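You operate a simulated robot arm through the tools that you are given. There is no shell and no other tool. Be economical: measure what you need, move in short steps, check, and stop when the job is done.

The job below is to be done with a simulated robot arm. You get a single attempt, and the scene is never put back.

TASK
Clean the plug marked 62 in the bath with the lid shut.
Fine: stand it in the cradle, run the bath till the dirt is gone, switch off and leave the plug in.

Only the result counts: the job must be done as asked and must still hold three seconds after the hand-in. Knocking over, shifting, dropping, spilling or breaking anything else fails it. A push-on lid holds only when it is set on centred and level and pressed home; a screw cap is set on level and turned clockwise until tight.

THE ROBOT
A 7-joint arm with a two-finger parallel gripper, fixed in place. Base frame: the origin is at the foot of the arm, x ahead of it, y to its left, z up; the work surface is at about z = 0.4. Lengths are in cm, angles in rad, forces in N, time in s.
With the tool pointing down near the work surface it reaches from about 24 to 62 cm from the base axis. Its first joint turns from -1.152 to 1.152 rad. Payload 2.6 kg.
The tool frame sits at the grasp point between the pads (the TCP): z along the fingers, y along the line on which they close. The tips reach 3 cm beyond it. Largest opening 9.4 cm; finger width 2.8, thickness 1; the body of the gripper, 5 by 9.6 cm, starts 5.5 cm behind the TCP.
Orientation is that of the tool frame in the base frame, as a unit quaternion [w, x, y, z]. With the fingers straight down and closing along the base's y, the tool's x points along the base's -x, its y along +y and its z along -z.

THE INTERFACE
- The arm moves only by the tool send_rows. Its argument "steps" is one flat list of numbers, 7 for each row, row after row: the shift along the tool's x, y, z in cm, then the turn, a rotation vector about the tool's x, y, z in rad, then the opening, from 0 (shut) to 1 (fully open). In form: [tx, ty, tz, rx, ry, rz, grip, tx, ty, tz, rx, ry, rz, grip, ...]. A call has 1 to 10 rows; each row is the pose to reach, as a shift and turn from the pose commanded when the call began, along the tool's axes at that moment. Each row takes 0.2 s and may step no farther than 5 cm and 0.15 rad from the row before; otherwise, or with a gripper value out of range, the whole call is refused. A pose out of reach is approached as far as the arm can. The call stops where the force on the tool passes 40 N (or 10 N more than at its start, if that is more) or the arm is blocked; 0.2 s more then pass. The fingers move at their own pace (about 7.2 cm/s each) and stop on an object; they squeeze with about 31 N. The grip force told is the motor's: it shows also when the fingers shut on nothing. Time passes only in rows, and 0.2 s behind the last, so rows that repeat a pose let the fingers close. It gives the time, the measured TCP pose, the force on the tool (base axes), the opening and the grip force at its end, in the units of the frame above (readings bear some noise).
- Cameras (640 x 400 px; columns grow to the right, rows downward): "scene" is fixed at [3.33, 43.81, 59.77]; the picture's right is [-0.70, -0.72, 0.00], its down [-0.31, 0.30, -0.90] and it looks along [0.65, -0.63, -0.43] (base axes); focal length 315 px, centre (320, 200). "wrist" rides on the gripper at [7.6, 1.4, -10.3] in the tool frame; the picture's right is [-0.18, 0.98, 0.00], its down [-0.75, -0.14, -0.64] and it looks along [-0.63, -0.12, 0.77] (tool axes); focal length 243 px, centre (320, 200). There is no depth. A picture from a camera that has moved, and an enlarged one, comes with that camera's place and axes in the base frame and with its lens. The place of the scene camera against the robot may be out by one fixed shift of up to 2.5 cm in any direction.
- grab_frame(camera): a new picture of that camera. No time passes.
- zoom(camera, box): a new picture of the part [left, top, right, bottom] of that camera's present view, enlarged. No time passes.
- job_done(): hands the job in; it is judged then, once.

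Work in short steps. Places have to be worked out from the pictures, the camera data and where the tool is seen: move nearer, look again, correct. Check each grasp and each placing, and mend what went wrong. You have 120 turns and 84 pictures in all, those below and enlarged ones among them. Open the gripper and draw the arm clear of the work before you hand the job in, unless the task says otherwise; then end with one line.

The tools are called after ">>>" as name(argument=value, ...) on one line, values as JSON. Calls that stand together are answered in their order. send_rows: Moves the arm, as the interface text tells. Its arguments: {"type":"object","properties":{"steps":{"type":"array","items":{"type":"number"}}},"required":["steps"]} The other tools are called the same way: grab_frame (camera) takes a picture; zoom (camera, box) takes an enlarged picture of a part of a camera's view; job_done () hands the job in.

At the start:

```text
time_s: 0.0
ee_pos: [33.26, 2.66, 36.98]
tcp_rot: [0.0, 0.001, 1.0, -0.001]
force: [-0.1, 0.5, 0.2]
opening: 9.4
gripper_force: 0.1
```

scene: 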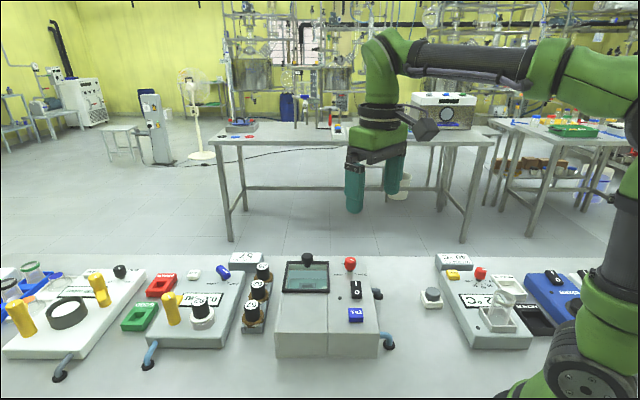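
wrist: 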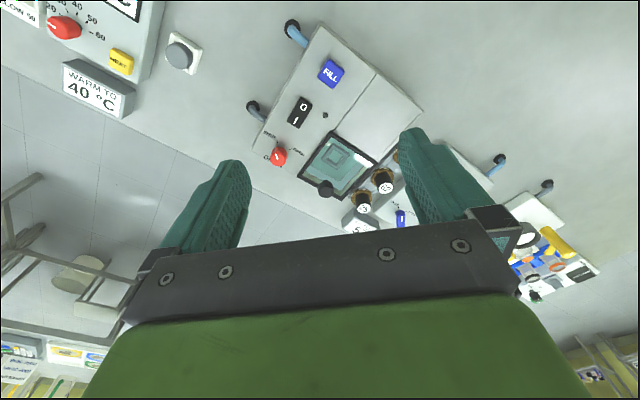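

The bath appears to be the box with a glass lid in the middle, with the plugs in a rack beside it. I'll zoom in to read the labels.

>>> zoom(camera="scene", box=[220, 240, 400, 360])

>>> zoom(camera="wrist", box=[240, 10, 480, 240])

>>> zoom(camera="scene", box=[100, 240, 280, 360])

```text
3.33 times, centred on (310, 300) of scene
camera zoom: at [3.33, 43.81, 59.77], right [-0.7, -0.72, 0.0], down [-0.31, 0.3, -0.9], along [0.65, -0.63, -0.43], focal length 1050 px, centre (353, -133)
```

zoom: 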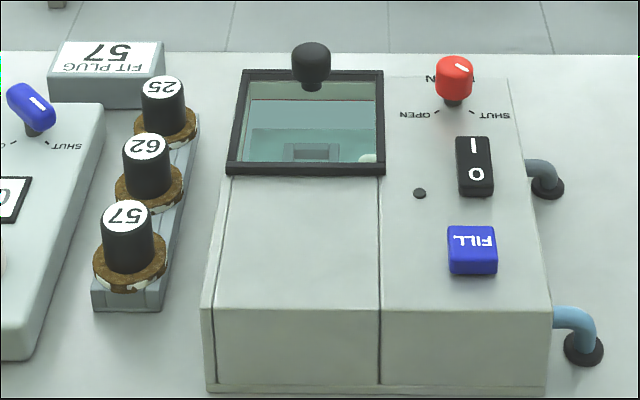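

```text
1.74 times, centred on (360, 125) of wrist
camera zoom: at [25.63, 4.15, 47.48], right [0.18, 0.98, 0.0], down [0.75, -0.14, 0.64], along [0.63, -0.12, -0.77], focal length 422 px, centre (250, 330)
```

zoom: 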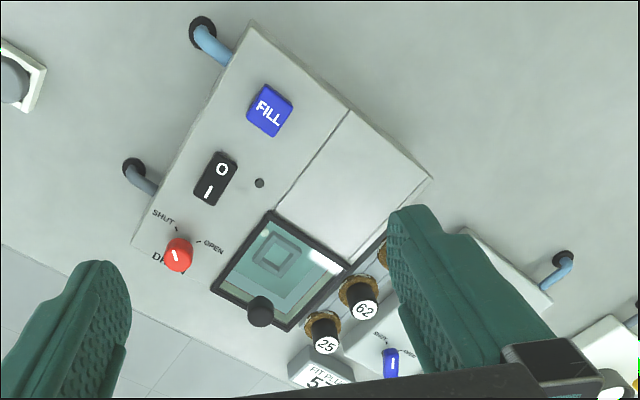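

```text
3.33 times, centred on (190, 300) of scene
camera zoom: at [3.33, 43.81, 59.77], right [-0.7, -0.72, 0.0], down [-0.31, 0.3, -0.9], along [0.65, -0.63, -0.43], focal length 1050 px, centre (753, -133)
```

zoom: 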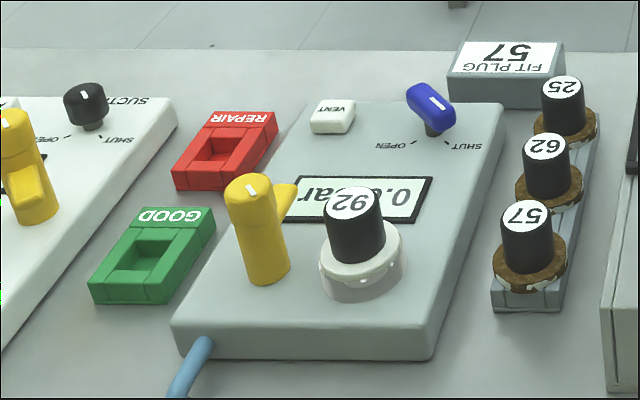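

The bath is rotated about 45° to the base axes, and its lid has a knob on the far edge. I'll move lower and closer for a detailed look.

>>> send_rows(steps=[-1, 1, 3, 0, 0, 0, 1, -2, 2, 6, 0, 0, 0, 1, -3, 3, 9, 0, 0, 0, 1])

>>> grab_frame(camera="wrist")

>>> zoom(camera="wrist", box=[220, 80, 460, 230])

>>> zoom(camera="scene", box=[270, 245, 390, 320])

```text
time_s: 0.8
ee_pos: [36.31, 5.75, 27.96]
tcp_rot: [0.0, 0.0, 1.0, 0.0]
force: [0.2, 0.3, 1.2]
opening: 9.38
gripper_force: 0.1
```

```text
78 pictures are left
camera wrist: at [28.67, 7.22, 38.41], right [0.18, 0.98, 0.0], down [0.75, -0.14, 0.64], along [0.63, -0.12, -0.77], focal length 243 px, centre (320, 200)
```

wrist: 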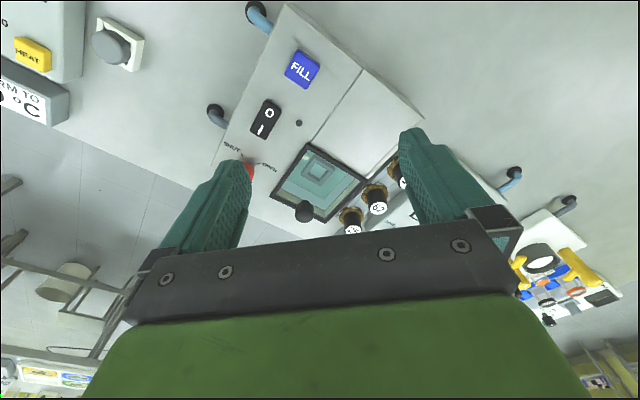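

```text
2.67 times, centred on (340, 155) of wrist
camera zoom: at [28.67, 7.22, 38.41], right [0.18, 0.98, 0.0], down [0.75, -0.14, 0.64], along [0.63, -0.12, -0.77], focal length 647 px, centre (267, 320)
```

zoom: 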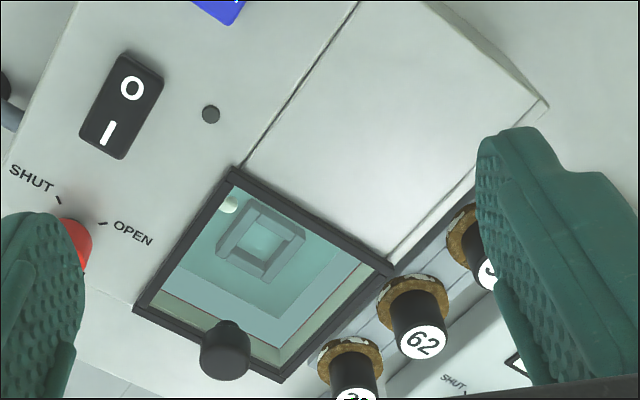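

```text
5.33 times, centred on (330, 282) of scene
camera zoom: at [3.33, 43.81, 59.77], right [-0.7, -0.72, 0.0], down [-0.31, 0.3, -0.9], along [0.65, -0.63, -0.43], focal length 1681 px, centre (267, -240)
```

zoom: 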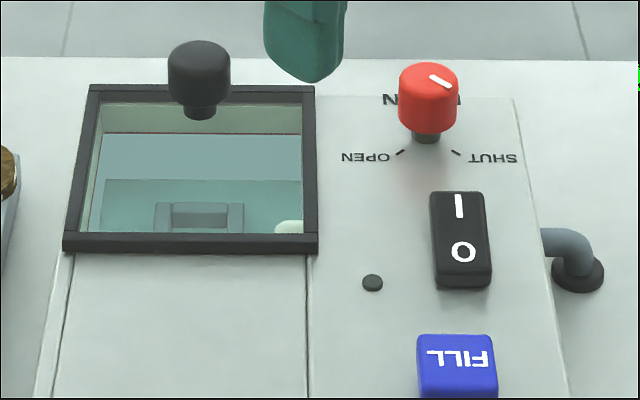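

The lid looks hinged on its near edge, with its knob on the far edge at about (53.5, 0). The drain points to SHUT. I'll yaw the tool 45° to line up with the bath and move in for a closer look.

>>> send_rows(steps=[-1.4, 0, 0.6, 0, 0, 0.131, 1, -2.9, 0, 1.3, 0, 0, 0.262, 1, -4.3, 0, 2, 0, 0, 0.393, 1, -5.8, 0, 2.6, 0, 0, 0.524, 1, -7.2, 0, 3.3, 0, 0, 0.655, 1, -8.7, 0, 4, 0, 0, 0.785, 1])

>>> grab_frame(camera="wrist")

>>> zoom(camera="wrist", box=[200, 60, 440, 210])

```text
time_s: 2.2
ee_pos: [44.87, 5.64, 24.05]
tcp_rot: [-0.001, 0.384, 0.924, 0.0]
force: [0.0, 0.7, 0.7]
opening: 9.39
gripper_force: 0.0
```

```text
75 pictures are left
camera wrist: at [40.55, 12.16, 34.49], right [0.83, 0.56, 0.0], down [0.43, -0.63, 0.64], along [0.36, -0.53, -0.77], focal length 243 px, centre (320, 200)
```

wrist: 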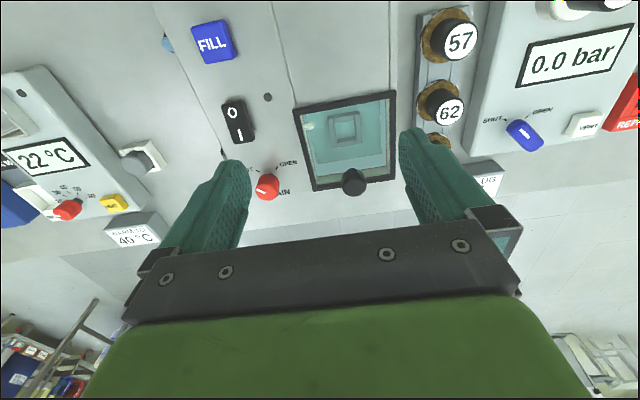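

```text
2.67 times, centred on (320, 135) of wrist
camera zoom: at [40.55, 12.16, 34.49], right [0.83, 0.56, 0.0], down [0.43, -0.63, 0.64], along [0.36, -0.53, -0.77], focal length 647 px, centre (320, 373)
```

zoom: 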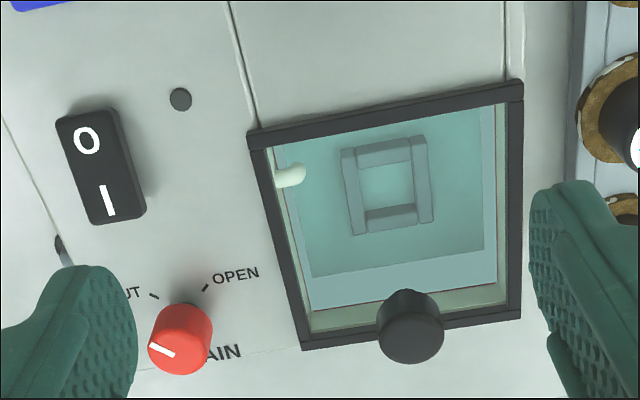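

I put the knob at about (54.1, -0.3) with its top near z 11.5. I'll move above it with the fingers partly closed along the hinge direction and check.

>>> send_rows(steps=[-3.6, 0.8, 2, 0, 0, 0, 0.6, -7.2, 1.6, 4.5, 0, 0, 0, 0.6, -10.7, 2.3, 7.5, 0, 0, 0, 0.6])

>>> grab_frame(camera="wrist")

>>> zoom(camera="scene", box=[240, 200, 400, 300])

```text
time_s: 3.0
ee_pos: [54.15, -0.35, 16.53]
tcp_rot: [-0.001, 0.383, 0.924, 0.0]
force: [0.8, -0.8, 0.3]
opening: 5.62
gripper_force: 0.0
```

```text
73 pictures are left
camera wrist: at [49.83, 6.19, 26.89], right [0.82, 0.57, 0.0], down [0.43, -0.63, 0.64], along [0.36, -0.53, -0.77], focal length 243 px, centre (320, 200)
```

wrist: 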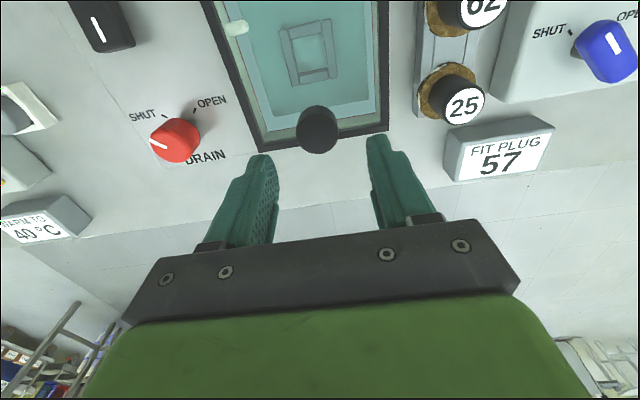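

```text
4.00 times, centred on (320, 250) of scene
camera zoom: at [3.33, 43.81, 59.77], right [-0.7, -0.72, 0.0], down [-0.31, 0.3, -0.9], along [0.65, -0.63, -0.43], focal length 1261 px, centre (320, 0)
```

zoom: 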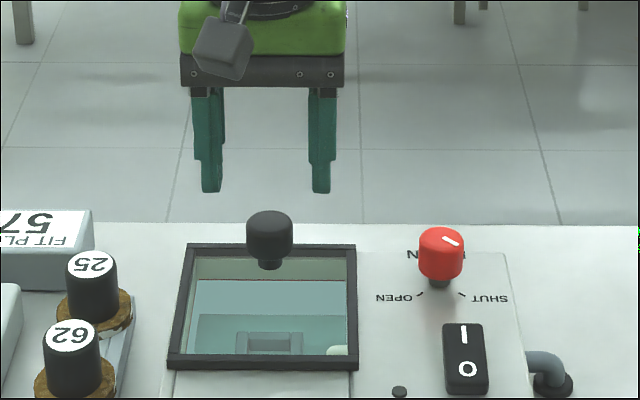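

The fingers are centred on the knob, whose top is near z 12. I'll descend to z about 12.3 in small steps and close.

>>> send_rows(steps=[0.5, 0, 2, 0, 0, 0, 0.6, 0.5, 0, 3.4, 0, 0, 0, 0.6, 0.5, 0, 4.2, 0, 0, 0, 0.6])

>>> zoom(camera="scene", box=[260, 220, 360, 300])

>>> zoom(camera="wrist", box=[200, 50, 440, 210])

```text
time_s: 3.8
ee_pos: [53.84, 0.02, 12.32]
tcp_rot: [0.0, 0.382, 0.924, 0.0]
force: [0.4, -0.2, -0.4]
opening: 5.64
gripper_force: 0.1
```

```text
5.00 times, centred on (310, 260) of scene
camera zoom: at [3.33, 43.81, 59.77], right [-0.7, -0.72, 0.0], down [-0.31, 0.3, -0.9], along [0.65, -0.63, -0.43], focal length 1576 px, centre (370, -100)
```

zoom: 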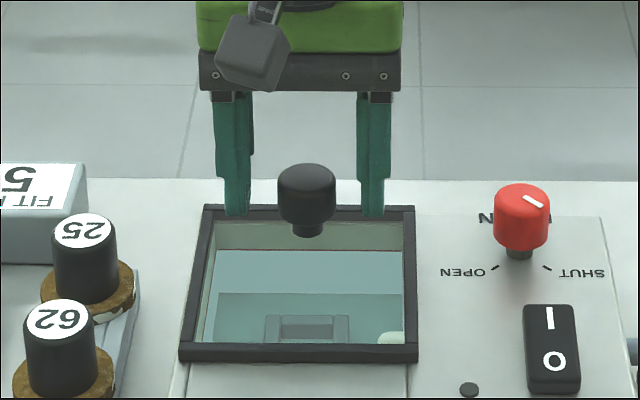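

```text
2.50 times, centred on (320, 130) of wrist
camera zoom: at [49.4, 6.56, 22.78], right [0.82, 0.57, 0.0], down [0.43, -0.63, 0.64], along [0.36, -0.53, -0.77], focal length 606 px, centre (320, 375)
```

zoom: 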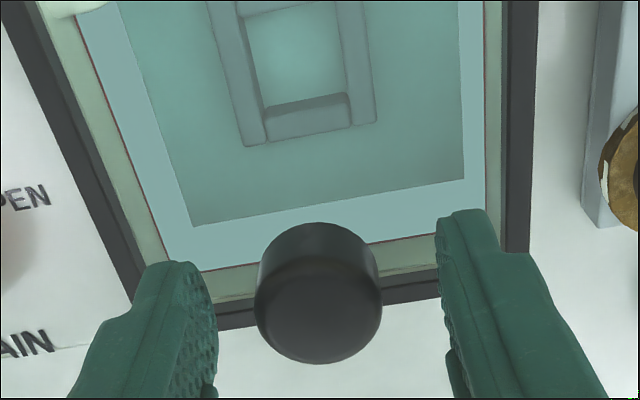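

The pads straddle the knob, sitting slightly beyond it by about 0.5 cm. I'll shift back 0.5 cm, lower slightly and close.

>>> send_rows(steps=[0.5, 0, 0.2, 0, 0, 0, 0.6, 0.5, 0, 0.2, 0, 0, 0, 0.2, 0.5, 0, 0.2, 0, 0, 0, 0.1, 0.5, 0, 0.2, 0, 0, 0, 0.1])

>>> zoom(camera="scene", box=[260, 220, 360, 300])

```text
time_s: 4.8
ee_pos: [53.36, 0.26, 12.17]
tcp_rot: [0.0, 0.383, 0.924, -0.002]
force: [-5.3, -1.7, 0.0]
opening: 2.91
gripper_force: 45.3
```

```text
5.00 times, centred on (310, 260) of scene
camera zoom: at [3.33, 43.81, 59.77], right [-0.7, -0.72, 0.0], down [-0.31, 0.3, -0.9], along [0.65, -0.63, -0.43], focal length 1576 px, centre (370, -100)
```

zoom: 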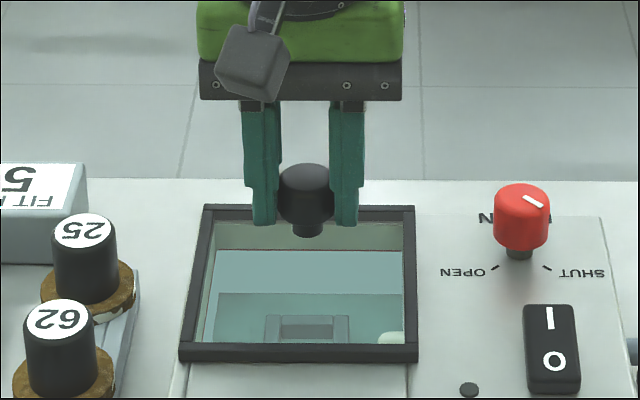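

I have the knob (opening 2.9 cm). I'll try a small arc lift about the presumed near-edge hinge, 0.1 rad.

>>> send_rows(steps=[0.21, 0, -0.435, 0, -0.05, 0, 0.1, 0.443, 0, -0.859, 0, -0.1, 0, 0.1])

>>> zoom(camera="scene", box=[260, 220, 360, 300])

```text
time_s: 5.4
ee_pos: [52.88, 0.85, 12.57]
tcp_rot: [0.042, 0.381, 0.923, -0.021]
force: [2.3, 2.4, -34.4]
opening: 2.93
gripper_force: 45.2
```

```text
5.00 times, centred on (310, 260) of scene
camera zoom: at [3.36, 43.81, 59.77], right [-0.7, -0.72, 0.0], down [-0.31, 0.3, -0.9], along [0.65, -0.63, -0.43], focal length 1576 px, centre (370, -100)
```

zoom: 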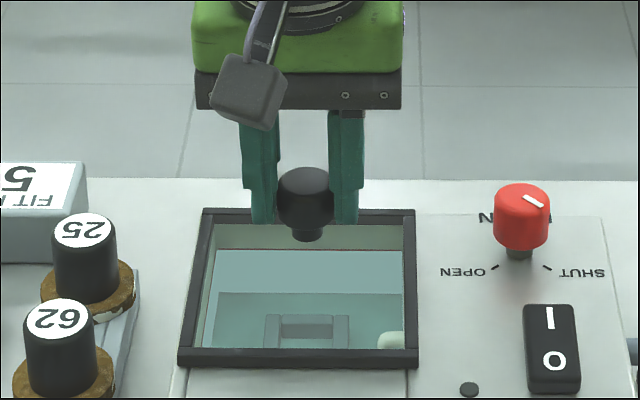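

Lifting is resisted (34 N down), while the lid moved slightly toward the near side, so it slides. I'll undo the tilt and lift, then slide gently toward the near side.

>>> send_rows(steps=[0.04, 0, 0.43, 0, 0.05, 0, 0.1, 0.086, 0, 0.855, 0, 0.1, 0, 0.1, 0.683, 0, 0.795, 0, 0.1, 0, 0.1])

>>> zoom(camera="scene", box=[260, 220, 360, 300])

```text
time_s: 6.2
ee_pos: [52.92, 0.8, 12.93]
tcp_rot: [0.007, 0.384, 0.923, 0.001]
force: [-10.3, -11.3, 39.3]
opening: 2.85
gripper_force: 45.6
```

```text
5.00 times, centred on (310, 260) of scene
camera zoom: at [3.31, 43.81, 59.77], right [-0.7, -0.72, 0.0], down [-0.31, 0.3, -0.9], along [0.65, -0.63, -0.43], focal length 1576 px, centre (370, -100)
```

zoom: 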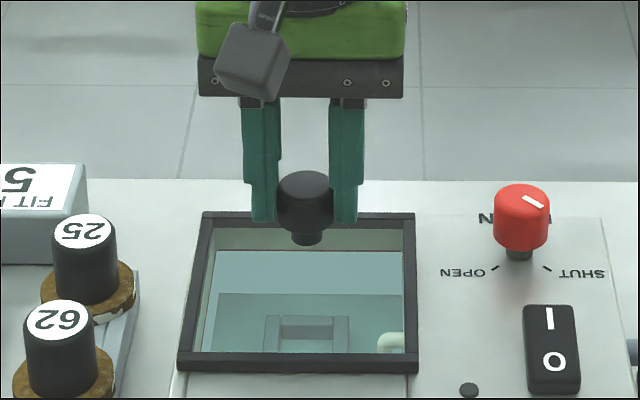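

The lid slid a bit more. There's a downward preload of about 39 N, because the pads slipped on the knob. I'll open to release the strain and then re-grip.

>>> send_rows(steps=[0, 0, 0, 0, 0, 0, 0.5, 0, 0, 0, 0, 0, 0, 0.5])

>>> zoom(camera="wrist", box=[200, 50, 440, 210])

```text
time_s: 6.8
ee_pos: [52.55, 1.21, 12.08]
tcp_rot: [-0.001, 0.381, 0.924, 0.001]
force: [0.6, -0.3, -0.7]
opening: 4.72
gripper_force: 0.0
```

```text
2.50 times, centred on (320, 130) of wrist
camera zoom: at [48.29, 7.65, 22.59], right [0.82, 0.57, 0.0], down [0.43, -0.63, 0.64], along [0.36, -0.53, -0.77], focal length 606 px, centre (320, 375)
```

zoom: 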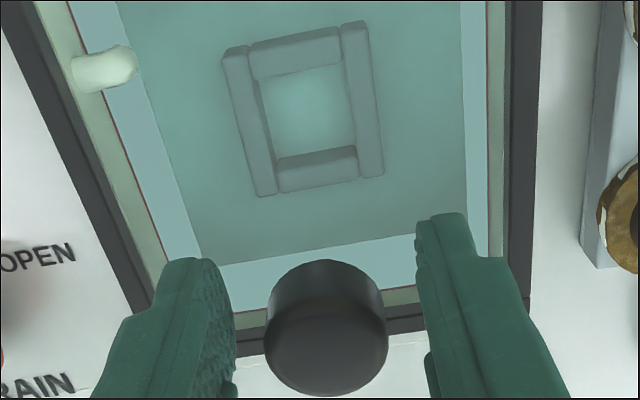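

Strain is gone. I'll re-grip with a 0.4 cm correction and slide 2 cm toward the near side.

>>> send_rows(steps=[-0.4, 0, 0, 0, 0, 0, 0.5, -0.4, 0, 0, 0, 0, 0, 0.15, -0.4, 0, 0, 0, 0, 0, 0.15, 0.1, 0, 0, 0, 0, 0, 0.15, 0.6, 0, 0, 0, 0, 0, 0.15, 1.1, 0, 0, 0, 0, 0, 0.15, 1.6, 0, 0, 0, 0, 0, 0.15])

>>> zoom(camera="scene", box=[240, 220, 380, 320])

```text
time_s: 8.4
ee_pos: [51.64, 2.17, 12.16]
tcp_rot: [0.0, 0.383, 0.924, 0.001]
force: [-7.3, -8.9, 7.7]
opening: 2.87
gripper_force: 45.4
```

```text
4.00 times, centred on (310, 270) of scene
camera zoom: at [3.33, 43.81, 59.77], right [-0.7, -0.72, 0.0], down [-0.31, 0.3, -0.9], along [0.65, -0.63, -0.43], focal length 1261 px, centre (360, -80)
```

zoom: 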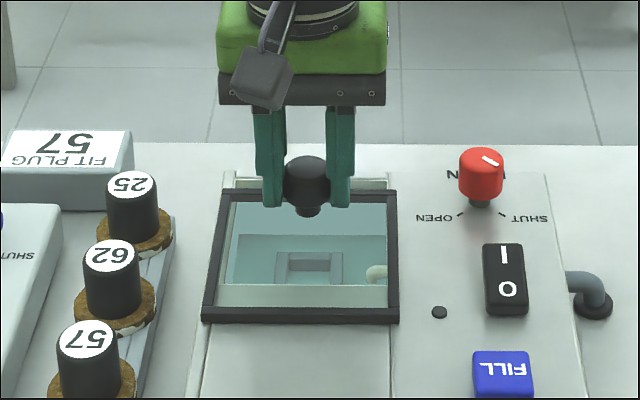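

The lid slides well. I'll continue about 7 cm, with a small sideways relief.

>>> send_rows(steps=[0.7, -0.1, 0, 0, 0, 0, 0.15, 1.4, -0.1, 0, 0, 0, 0, 0.15, 2.1, -0.1, 0, 0, 0, 0, 0.15, 2.8, -0.1, 0, 0, 0, 0, 0.15, 3.5, -0.1, 0, 0, 0, 0, 0.15, 4.2, -0.1, 0, 0, 0, 0, 0.15, 4.9, -0.1, 0, 0, 0, 0, 0.15, 5.6, -0.1, 0, 0, 0, 0, 0.15, 6.3, -0.1, 0, 0, 0, 0, 0.15, 7, -0.1, 0, 0, 0, 0, 0.15])

>>> grab_frame(camera="scene")

```text
time_s: 10.6
ee_pos: [46.64, 7.29, 12.16]
tcp_rot: [0.0, 0.382, 0.924, 0.001]
force: [3.6, 3.6, -4.1]
opening: 2.89
gripper_force: 45.3
```

```text
64 pictures are left
```

scene: 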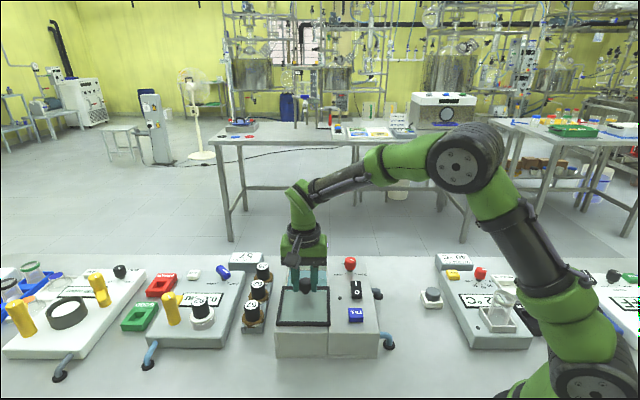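

The lid is almost fully back. I'll release, rise and look at the opening.

>>> send_rows(steps=[0, 0, 0, 0, 0, 0, 0.5, 0, 0, 0, 0, 0, 0, 0.5, 0, 0, -4, 0, 0, 0, 0.6, 0, 0, -8, 0, 0, 0, 0.6, 0, 0, -12, 0, 0, 0, 0.6])

>>> grab_frame(camera="wrist")

>>> zoom(camera="wrist", box=[220, 60, 460, 210])

>>> zoom(camera="scene", box=[240, 240, 360, 340])

```text
time_s: 11.8
ee_pos: [46.54, 7.34, 24.09]
tcp_rot: [0.0, 0.382, 0.924, 0.0]
force: [0.6, -0.2, 1.1]
opening: 5.65
gripper_force: 0.2
```

```text
63 pictures are left
camera wrist: at [42.14, 13.64, 34.58], right [0.82, 0.57, 0.0], down [0.43, -0.63, 0.64], along [0.36, -0.53, -0.77], focal length 243 px, centre (320, 200)
```

wrist: 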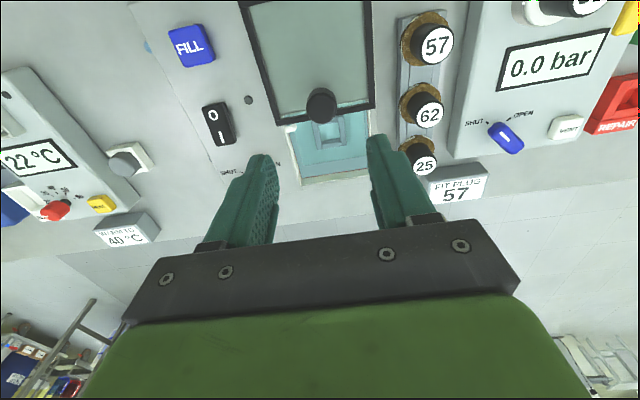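

```text
2.67 times, centred on (340, 135) of wrist
camera zoom: at [42.14, 13.64, 34.58], right [0.82, 0.57, 0.0], down [0.43, -0.63, 0.64], along [0.36, -0.53, -0.77], focal length 647 px, centre (267, 373)
```

zoom: 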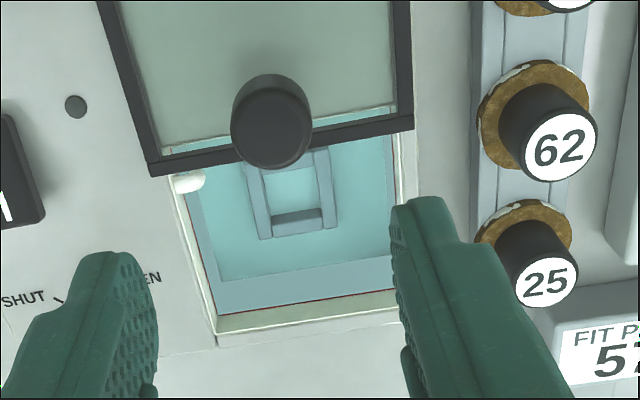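

```text
4.00 times, centred on (300, 290) of scene
camera zoom: at [3.33, 43.81, 59.77], right [-0.7, -0.72, 0.0], down [-0.31, 0.3, -0.9], along [0.65, -0.63, -0.43], focal length 1261 px, centre (400, -160)
```

zoom: 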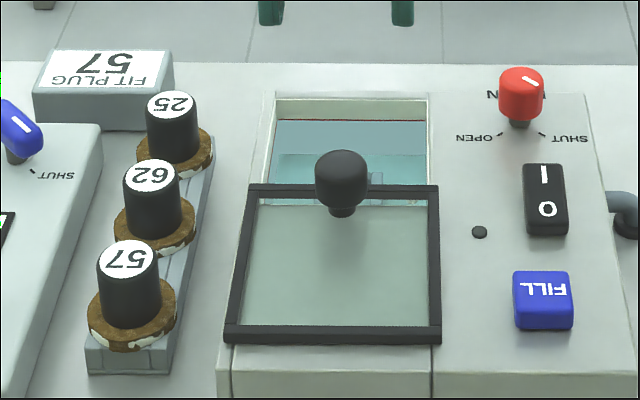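

The tank is filled to the red line, but the lid still covers part of it. I'll re-grip the knob and slide it farther.

>>> send_rows(steps=[0, 0, 4, 0, 0, 0, 0.5, 0, 0, 8, 0, 0, 0, 0.5, 0, 0, 11.9, 0, 0, 0, 0.5, 0, 0, 11.9, 0, 0, 0, 0.15, 0, 0, 11.9, 0, 0, 0, 0.15, 0.6, 0, 11.9, 0, 0, 0, 0.15, 1.2, 0, 11.9, 0, 0, 0, 0.15, 1.8, 0, 11.9, 0, 0, 0, 0.15, 2.3, 0, 11.9, 0, 0, 0, 0.15, 2.8, 0, 11.9, 0, 0, 0, 0.15])

>>> zoom(camera="scene", box=[240, 240, 360, 340])

```text
time_s: 13.6
ee_pos: [45.97, 7.89, 12.26]
tcp_rot: [0.008, 0.383, 0.924, 0.0]
force: [5.0, 0.1, -3.4]
opening: 2.88
gripper_force: 45.1
stopped in row 8: the force on the tool passed its limit (the readings are from after the stop); the commanded pose is now the measured one
```

```text
4.00 times, centred on (300, 290) of scene
camera zoom: at [3.33, 43.81, 59.77], right [-0.7, -0.72, 0.0], down [-0.31, 0.3, -0.9], along [0.65, -0.63, -0.43], focal length 1261 px, centre (400, -160)
```

zoom: 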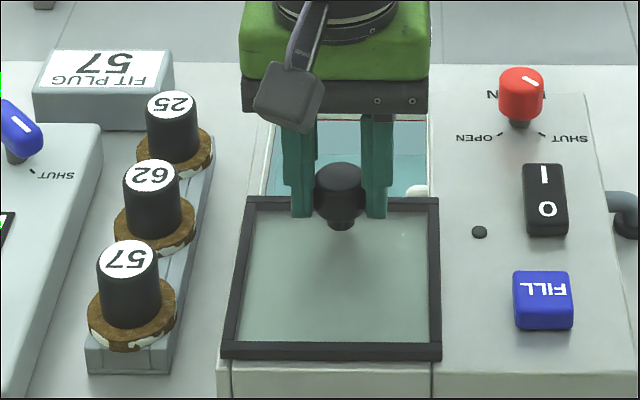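

The lid reached its end stop after about 10.6 cm of travel. I'll release, rise and look at the tank and the plugs.

>>> send_rows(steps=[0, 0, 0, 0, 0, 0, 0.5, 0, 0, 0, 0, 0, 0, 0.5, 0, 0, -4, 0, 0, 0, 0.7, 0, 0, -8, 0, 0, 0, 1, 0, 0, -12, 0, 0, 0, 1])

>>> grab_frame(camera="wrist")

>>> zoom(camera="wrist", box=[260, 60, 460, 210])

>>> zoom(camera="scene", box=[240, 240, 360, 340])

```text
time_s: 14.8
ee_pos: [45.95, 7.72, 24.34]
tcp_rot: [0.008, 0.383, 0.924, -0.001]
force: [-0.1, -0.1, 0.2]
opening: 9.4
gripper_force: 0.1
```

```text
59 pictures are left
camera wrist: at [41.3, 14.28, 34.62], right [0.82, 0.57, 0.01], down [0.43, -0.63, 0.65], along [0.37, -0.53, -0.76], focal length 243 px, centre (320, 200)
```

wrist: 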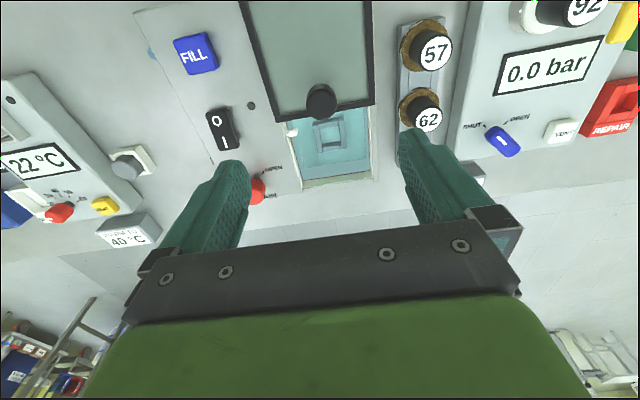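

```text
2.67 times, centred on (360, 135) of wrist
camera zoom: at [41.3, 14.28, 34.62], right [0.82, 0.57, 0.01], down [0.43, -0.63, 0.65], along [0.37, -0.53, -0.76], focal length 647 px, centre (213, 373)
```

zoom: 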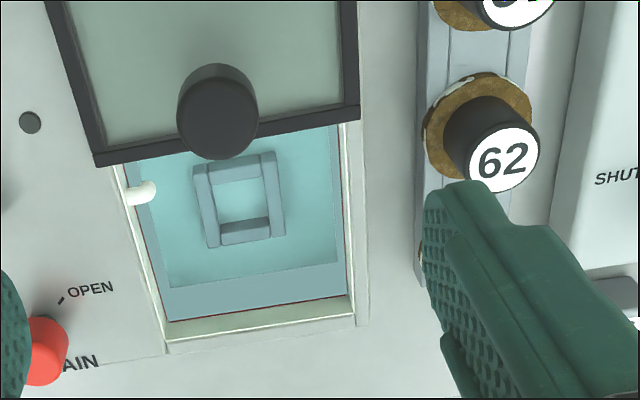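

```text
4.00 times, centred on (300, 290) of scene
camera zoom: at [3.33, 43.81, 59.77], right [-0.7, -0.72, 0.0], down [-0.31, 0.3, -0.9], along [0.65, -0.63, -0.43], focal length 1261 px, centre (400, -160)
```

zoom: 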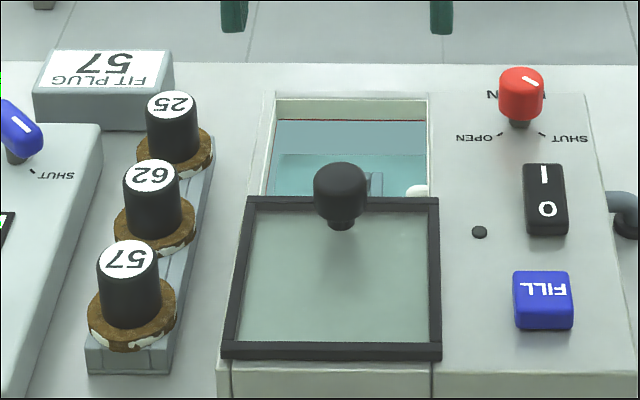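

The lid is fully open. The cradle sits at about (51.3, 2.5) and plug 62 at about (59.3, 12.1), with its top near z 5.5. I'll go above the plug.

>>> send_rows(steps=[-1.6, 3.1, 1, 0, 0.0156, 0, 0.8, -3.2, 6.2, 3, 0, 0.0156, 0, 0.6, -4.8, 9.3, 6, 0, 0.0156, 0, 0.55, -6.3, 12.5, 9.5, 0, 0.0156, 0, 0.55])

>>> grab_frame(camera="wrist")

>>> zoom(camera="scene", box=[200, 200, 320, 340])

```text
time_s: 15.8
ee_pos: [59.11, 12.03, 14.74]
tcp_rot: [-0.001, 0.382, 0.924, 0.002]
force: [-0.3, 0.2, 0.5]
opening: 5.17
gripper_force: 0.1
```

```text
56 pictures are left
camera wrist: at [54.8, 18.53, 25.21], right [0.82, 0.57, 0.0], down [0.43, -0.64, 0.64], along [0.36, -0.53, -0.77], focal length 243 px, centre (320, 200)
```

wrist: 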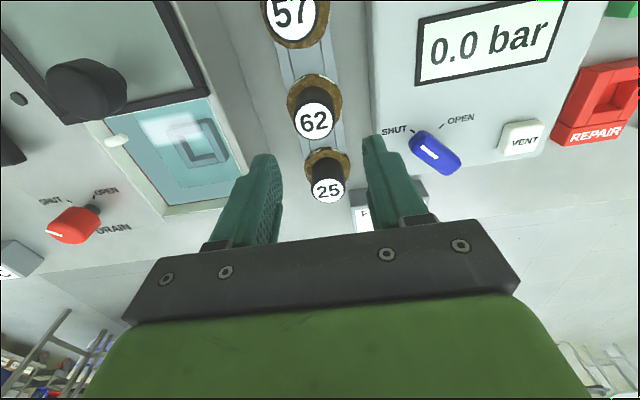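

```text
2.86 times, centred on (260, 270) of scene
camera zoom: at [3.33, 43.81, 59.77], right [-0.7, -0.72, 0.0], down [-0.31, 0.3, -0.9], along [0.65, -0.63, -0.43], focal length 900 px, centre (491, 0)
```

zoom: 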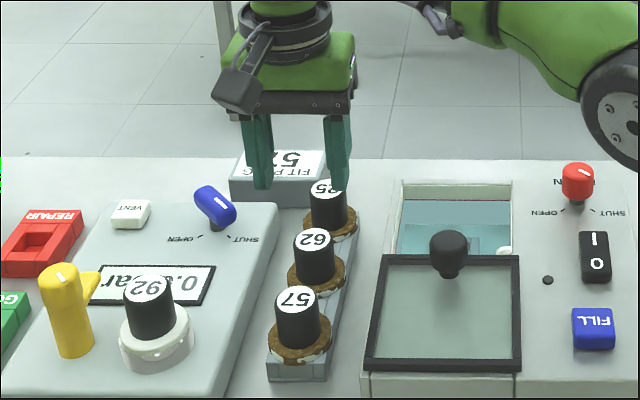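

Triangulating again, plug 62 is at about (58.45, 12.4) with its top near z 7.1. I'll adjust and descend partway.

>>> send_rows(steps=[0.73, -0.2, 2, 0, 0, 0, 0.55, 0.73, -0.2, 4, 0, 0, 0, 0.55, 0.73, -0.2, 5.6, 0, 0, 0, 0.55])

>>> grab_frame(camera="wrist")

>>> zoom(camera="scene", box=[200, 220, 320, 320])

```text
time_s: 16.6
ee_pos: [58.39, 12.69, 9.32]
tcp_rot: [0.001, 0.383, 0.924, 0.003]
force: [0.0, 0.1, -0.2]
opening: 5.18
gripper_force: 0.2
```

```text
54 pictures are left
camera wrist: at [54.04, 19.05, 19.73], right [0.82, 0.57, 0.0], down [0.43, -0.64, 0.64], along [0.36, -0.52, -0.77], focal length 243 px, centre (320, 200)
```

wrist: 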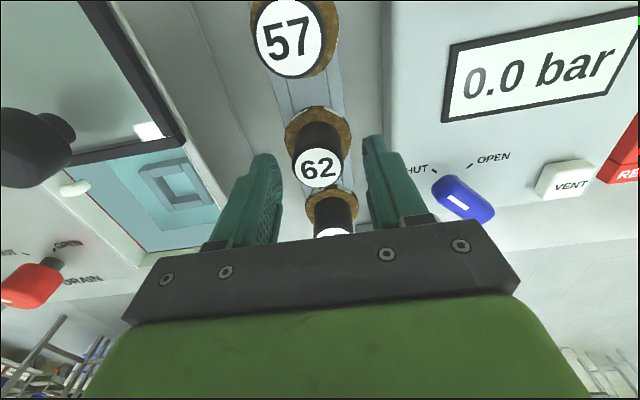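

```text
4.00 times, centred on (260, 270) of scene
camera zoom: at [3.33, 43.81, 59.77], right [-0.7, -0.72, 0.0], down [-0.31, 0.3, -0.9], along [0.65, -0.63, -0.43], focal length 1261 px, centre (560, -80)
```

zoom: 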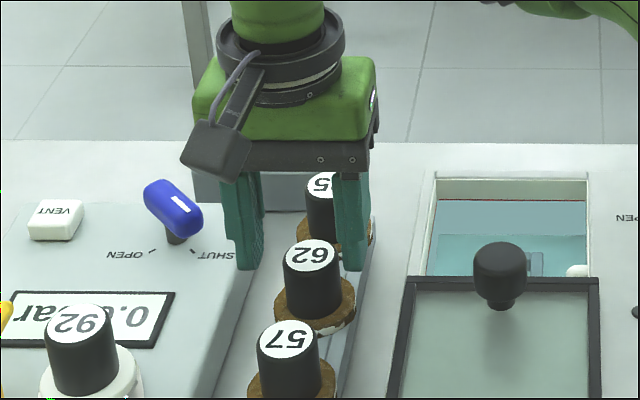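

The wrist view puts the plug within about 0.3 cm of the tool axis. I'll correct slightly, descend to z 6.8 and close.

>>> send_rows(steps=[-0.34, -0.2, 1.2, 0, 0, 0, 0.55, -0.34, -0.2, 2.5, 0, 0, 0, 0.55, -0.34, -0.2, 2.5, 0, 0, 0, 0.55])

>>> zoom(camera="scene", box=[220, 240, 300, 320])

>>> zoom(camera="wrist", box=[200, 60, 440, 240])

```text
time_s: 17.4
ee_pos: [58.61, 12.43, 6.8]
tcp_rot: [0.0, 0.381, 0.924, 0.002]
force: [-0.2, -0.1, -0.6]
opening: 5.17
gripper_force: 0.1
```

```text
5.00 times, centred on (260, 280) of scene
camera zoom: at [3.33, 43.81, 59.77], right [-0.7, -0.72, 0.0], down [-0.31, 0.3, -0.9], along [0.65, -0.63, -0.43], focal length 1576 px, centre (620, -200)
```

zoom: 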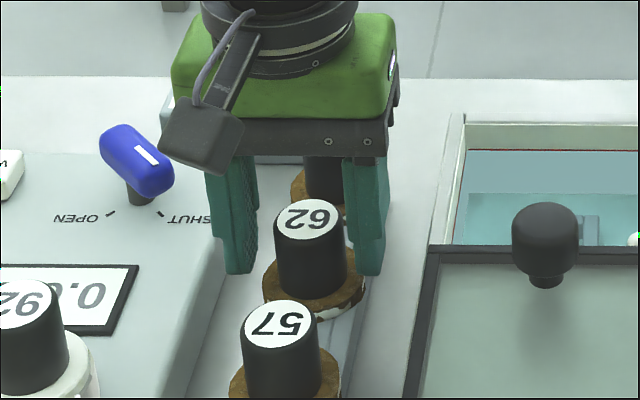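

```text
2.22 times, centred on (320, 150) of wrist
camera zoom: at [54.21, 18.77, 17.18], right [0.82, 0.57, 0.0], down [0.43, -0.64, 0.64], along [0.36, -0.53, -0.77], focal length 539 px, centre (320, 311)
```

zoom: 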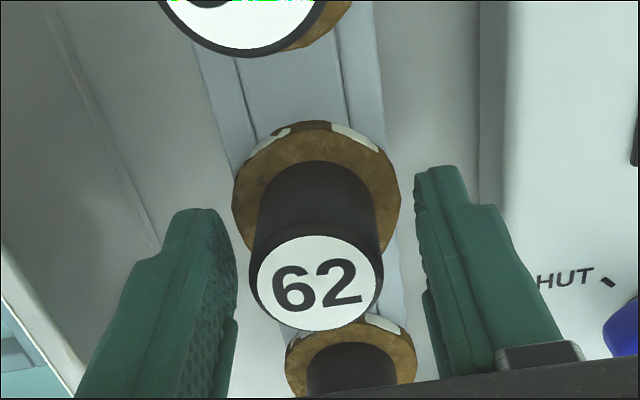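

The fingers straddle the handle with the tips just above the flange. Closing now.

>>> send_rows(steps=[0, 0, 0, 0, 0, 0, 0.25, 0, 0, 0, 0, 0, 0, 0.2, 0, 0, 0, 0, 0, 0, 0.2])

>>> zoom(camera="scene", box=[220, 240, 300, 320])

```text
time_s: 18.2
ee_pos: [58.51, 12.21, 6.71]
tcp_rot: [-0.001, 0.381, 0.924, 0.002]
force: [0.3, -0.8, 0.2]
opening: 3.21
gripper_force: 30.6
```

```text
5.00 times, centred on (260, 280) of scene
camera zoom: at [3.33, 43.81, 59.77], right [-0.7, -0.72, 0.0], down [-0.31, 0.3, -0.9], along [0.65, -0.63, -0.43], focal length 1576 px, centre (620, -200)
```

zoom: 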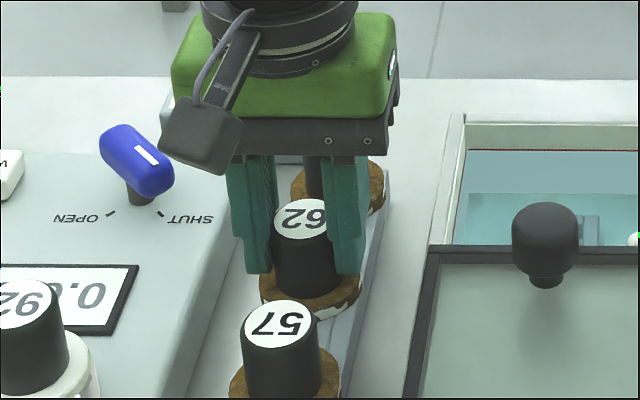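

Gripped at 3.2 cm. Lifting straight up.

>>> send_rows(steps=[0, 0, -1, 0, 0, 0, 0.2, 0, 0, -2.5, 0, 0, 0, 0.2, 0, 0, -5, 0, 0, 0, 0.2, 0, 0, -8, 0, 0, 0, 0.2, 0, 0, -11.5, 0, 0, 0, 0.2])

>>> zoom(camera="scene", box=[200, 200, 320, 320])

>>> zoom(camera="wrist", box=[160, 60, 480, 260])

```text
time_s: 19.4
ee_pos: [58.48, 12.16, 18.36]
tcp_rot: [0.0, 0.383, 0.924, 0.003]
force: [0.4, 0.0, -0.9]
opening: 3.21
gripper_force: 30.9
```

```text
3.33 times, centred on (260, 260) of scene
camera zoom: at [3.33, 43.81, 59.77], right [-0.7, -0.72, 0.0], down [-0.31, 0.3, -0.9], along [0.65, -0.63, -0.43], focal length 1050 px, centre (520, 0)
```

zoom: 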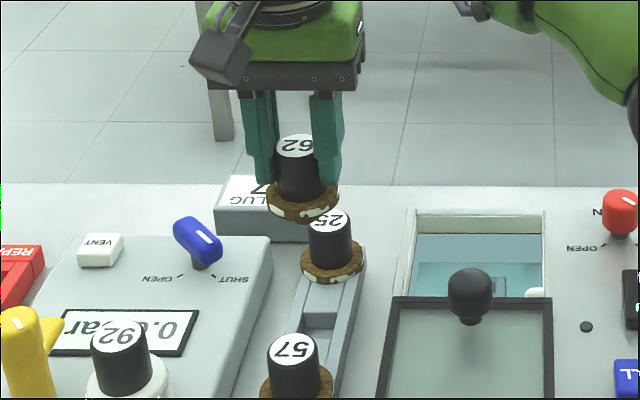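

```text
2.00 times, centred on (320, 160) of wrist
camera zoom: at [54.14, 18.61, 28.77], right [0.82, 0.57, 0.0], down [0.43, -0.63, 0.64], along [0.36, -0.53, -0.77], focal length 485 px, centre (320, 280)
```

zoom: 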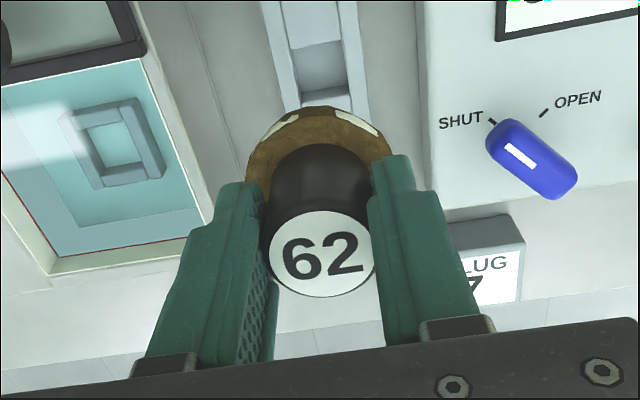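

Plug 62 is held level and lifted. I put the cradle at about (51.25, 2.65) with its top near z 3. I'll carry the plug over it.

>>> send_rows(steps=[-0.5, -3, 0, 0, 0, 0, 0.2, -1, -6, 0, 0, 0, 0, 0.2, -1.5, -9, 0, 0, 0, 0, 0.2, -1.9, -11.8, 1.5, 0, 0, 0, 0.2])

>>> zoom(camera="scene", box=[230, 200, 390, 320])

>>> zoom(camera="wrist", box=[200, 40, 440, 240])

```text
time_s: 20.4
ee_pos: [51.37, 2.52, 16.69]
tcp_rot: [0.0, 0.382, 0.924, 0.003]
force: [-0.1, -0.5, -0.2]
opening: 3.2
gripper_force: 31.0
```

```text
3.33 times, centred on (310, 260) of scene
camera zoom: at [3.33, 43.81, 59.77], right [-0.7, -0.72, 0.0], down [-0.31, 0.3, -0.9], along [0.65, -0.63, -0.43], focal length 1050 px, centre (353, 0)
```

zoom: 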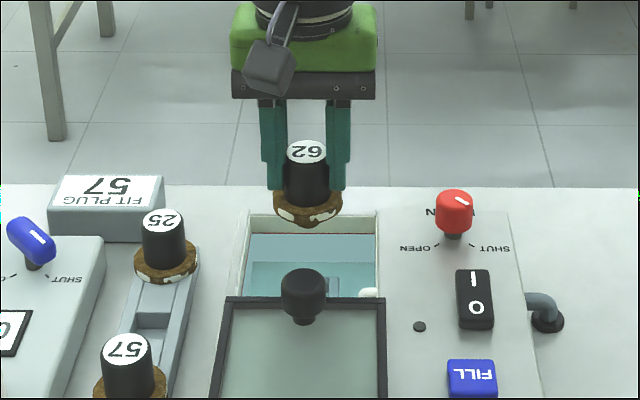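

```text
2.00 times, centred on (320, 140) of wrist
camera zoom: at [46.97, 8.9, 27.12], right [0.82, 0.57, 0.0], down [0.43, -0.63, 0.64], along [0.36, -0.53, -0.77], focal length 485 px, centre (320, 320)
```

zoom: 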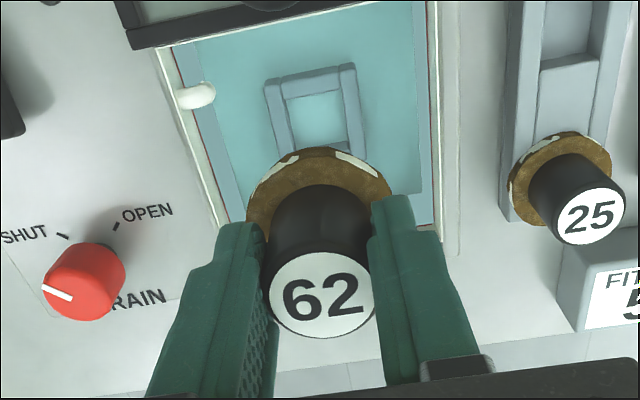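

The plug is lined up over the cradle. I'll descend into the tank to z about 9.2 and check.

>>> send_rows(steps=[0, 0, 2.5, 0, 0, 0, 0.2, 0, 0, 5, 0, 0, 0, 0.2, 0, 0, 6.5, 0, 0, 0, 0.2, 0, 0, 7.5, 0, 0, 0, 0.2])

>>> zoom(camera="scene", box=[260, 220, 360, 300])

>>> zoom(camera="wrist", box=[200, 0, 440, 200])

```text
time_s: 21.4
ee_pos: [51.53, 2.66, 9.14]
tcp_rot: [-0.001, 0.381, 0.924, 0.003]
force: [0.1, 0.9, -0.1]
opening: 3.21
gripper_force: 31.0
```

```text
5.00 times, centred on (310, 260) of scene
camera zoom: at [3.33, 43.81, 59.77], right [-0.7, -0.72, 0.0], down [-0.31, 0.3, -0.9], along [0.65, -0.63, -0.43], focal length 1576 px, centre (370, -100)
```

zoom: 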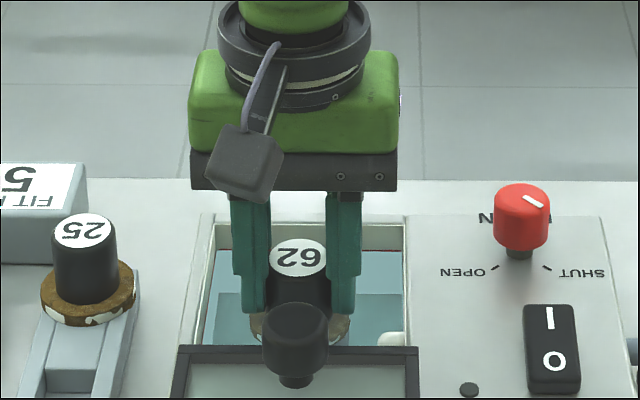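

```text
2.00 times, centred on (320, 100) of wrist
camera zoom: at [47.07, 9.1, 19.59], right [0.82, 0.57, 0.0], down [0.43, -0.63, 0.64], along [0.36, -0.53, -0.77], focal length 485 px, centre (320, 400)
```

zoom: 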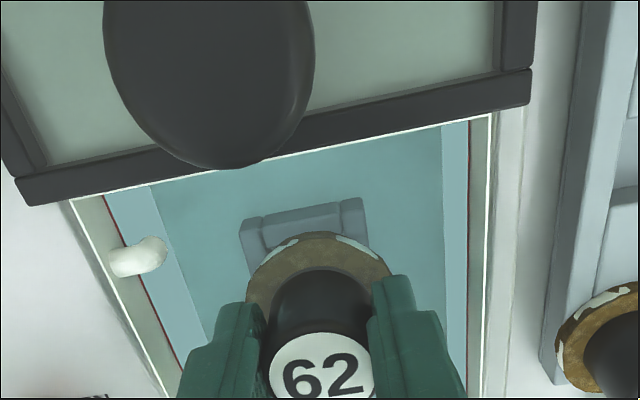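

The plug is centred over the cradle. I'll lower it in fine steps until it touches.

>>> send_rows(steps=[0, -0.1, 0.4, 0, 0, 0, 0.2, 0, -0.1, 0.7, 0, 0, 0, 0.2, 0, -0.1, 1.0, 0, 0, 0, 0.2])

>>> zoom(camera="wrist", box=[200, 0, 440, 200])

```text
time_s: 22.2
ee_pos: [51.52, 2.65, 8.17]
tcp_rot: [-0.001, 0.382, 0.924, 0.002]
force: [0.1, 0.4, -0.7]
opening: 3.2
gripper_force: 30.9
```

```text
2.00 times, centred on (320, 100) of wrist
camera zoom: at [47.09, 9.0, 18.63], right [0.82, 0.57, 0.0], down [0.43, -0.64, 0.64], along [0.36, -0.53, -0.77], focal length 485 px, centre (320, 400)
```

zoom: 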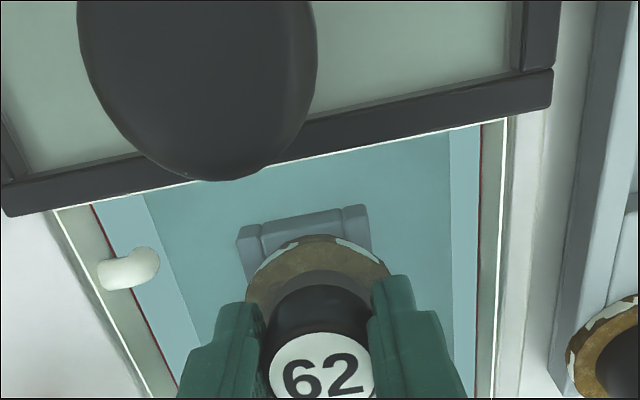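

No contact yet. Continuing down.

>>> send_rows(steps=[0, -0.1, 0.25, 0, 0, 0, 0.2, 0, -0.1, 0.5, 0, 0, 0, 0.2, 0, -0.1, 0.75, 0, 0, 0, 0.2, 0, -0.1, 0.9, 0, 0, 0, 0.2])

>>> zoom(camera="wrist", box=[200, 0, 440, 200])

```text
time_s: 23.2
ee_pos: [51.47, 2.64, 7.37]
tcp_rot: [-0.002, 0.382, 0.924, 0.003]
force: [-6.6, 5.7, 2.1]
opening: 3.21
gripper_force: 31.3
```

```text
2.00 times, centred on (320, 100) of wrist
camera zoom: at [47.02, 8.99, 17.77], right [0.82, 0.57, 0.0], down [0.43, -0.64, 0.64], along [0.36, -0.52, -0.77], focal length 485 px, centre (320, 400)
```

zoom: 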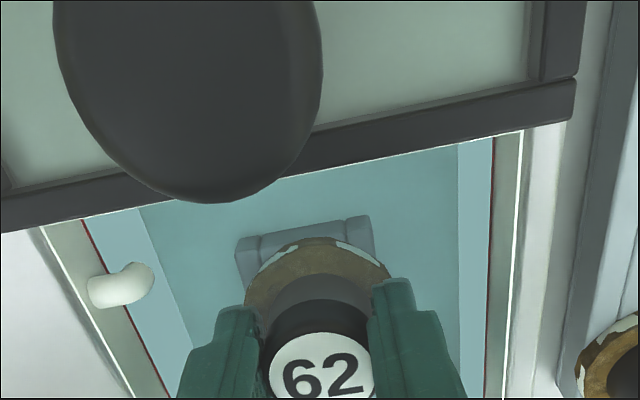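

There's side contact of about 9 N pushing toward -e1, so the stem is meeting the far bar. I'll shift 0.25 cm toward -e1 and check.

>>> send_rows(steps=[0.12, 0, 0, 0, 0, 0, 0.2, 0.25, 0, 0, 0, 0, 0, 0.2])

```text
time_s: 23.8
ee_pos: [51.45, 2.48, 7.38]
tcp_rot: [0.001, 0.382, 0.924, 0.002]
force: [-1.0, 0.9, -0.9]
opening: 3.23
gripper_force: 30.9
```

Side force is gone. Lowering in fine steps.

>>> send_rows(steps=[0.05, 0, 0.2, 0, 0, 0, 0.2, 0.05, 0, 0.4, 0, 0, 0, 0.2, 0.05, 0, 0.6, 0, 0, 0, 0.2])

>>> zoom(camera="wrist", box=[200, 0, 440, 200])

```text
time_s: 24.6
ee_pos: [51.34, 2.68, 7.09]
tcp_rot: [0.003, 0.383, 0.924, 0.004]
force: [-11.4, -1.6, 37.1]
opening: 3.24
gripper_force: 30.9
```

```text
2.00 times, centred on (320, 100) of wrist
camera zoom: at [46.91, 9.07, 17.46], right [0.82, 0.57, 0.01], down [0.43, -0.64, 0.64], along [0.37, -0.53, -0.77], focal length 485 px, centre (320, 400)
```

zoom: 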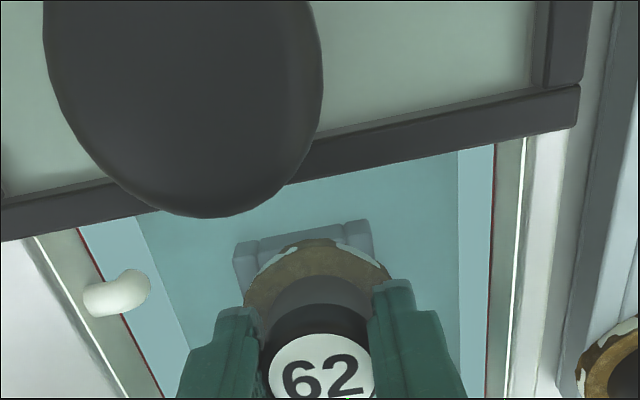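

Firm contact at z about 7.1. I'll ease off the push and check from the scene camera whether the flange rests level on the cradle.

>>> send_rows(steps=[0, -0.1, -0.2, 0, 0, 0, 0.2, 0, -0.1, -0.2, 0, 0, 0, 0.2])

>>> zoom(camera="scene", box=[275, 245, 345, 295])

>>> zoom(camera="wrist", box=[270, 80, 410, 200])

```text
time_s: 25.2
ee_pos: [51.38, 2.47, 7.03]
tcp_rot: [0.003, 0.382, 0.924, 0.004]
force: [7.3, 1.5, 21.1]
opening: 3.24
gripper_force: 31.2
```

```text
8.00 times, centred on (310, 270) of scene
camera zoom: at [3.32, 43.81, 59.77], right [-0.7, -0.72, 0.0], down [-0.31, 0.3, -0.9], along [0.65, -0.63, -0.43], focal length 2521 px, centre (400, -360)
```

zoom: 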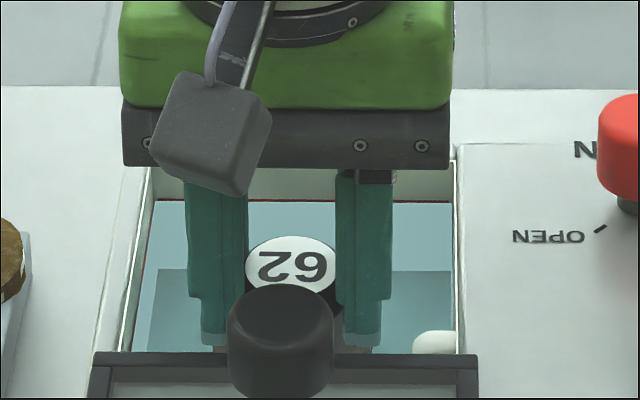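

```text
3.33 times, centred on (340, 140) of wrist
camera zoom: at [46.81, 9.04, 17.46], right [0.82, 0.57, 0.01], down [0.43, -0.63, 0.64], along [0.37, -0.52, -0.77], focal length 809 px, centre (253, 400)
```

zoom: 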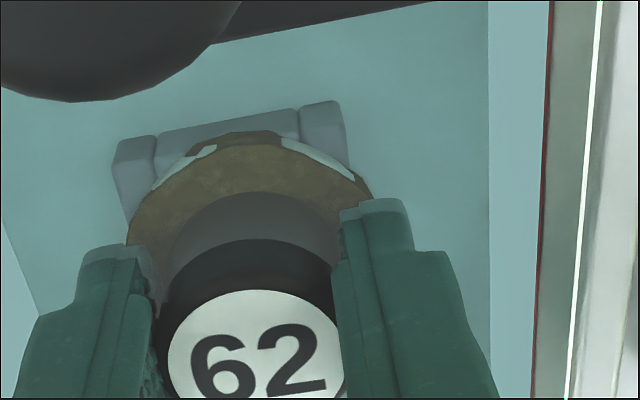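

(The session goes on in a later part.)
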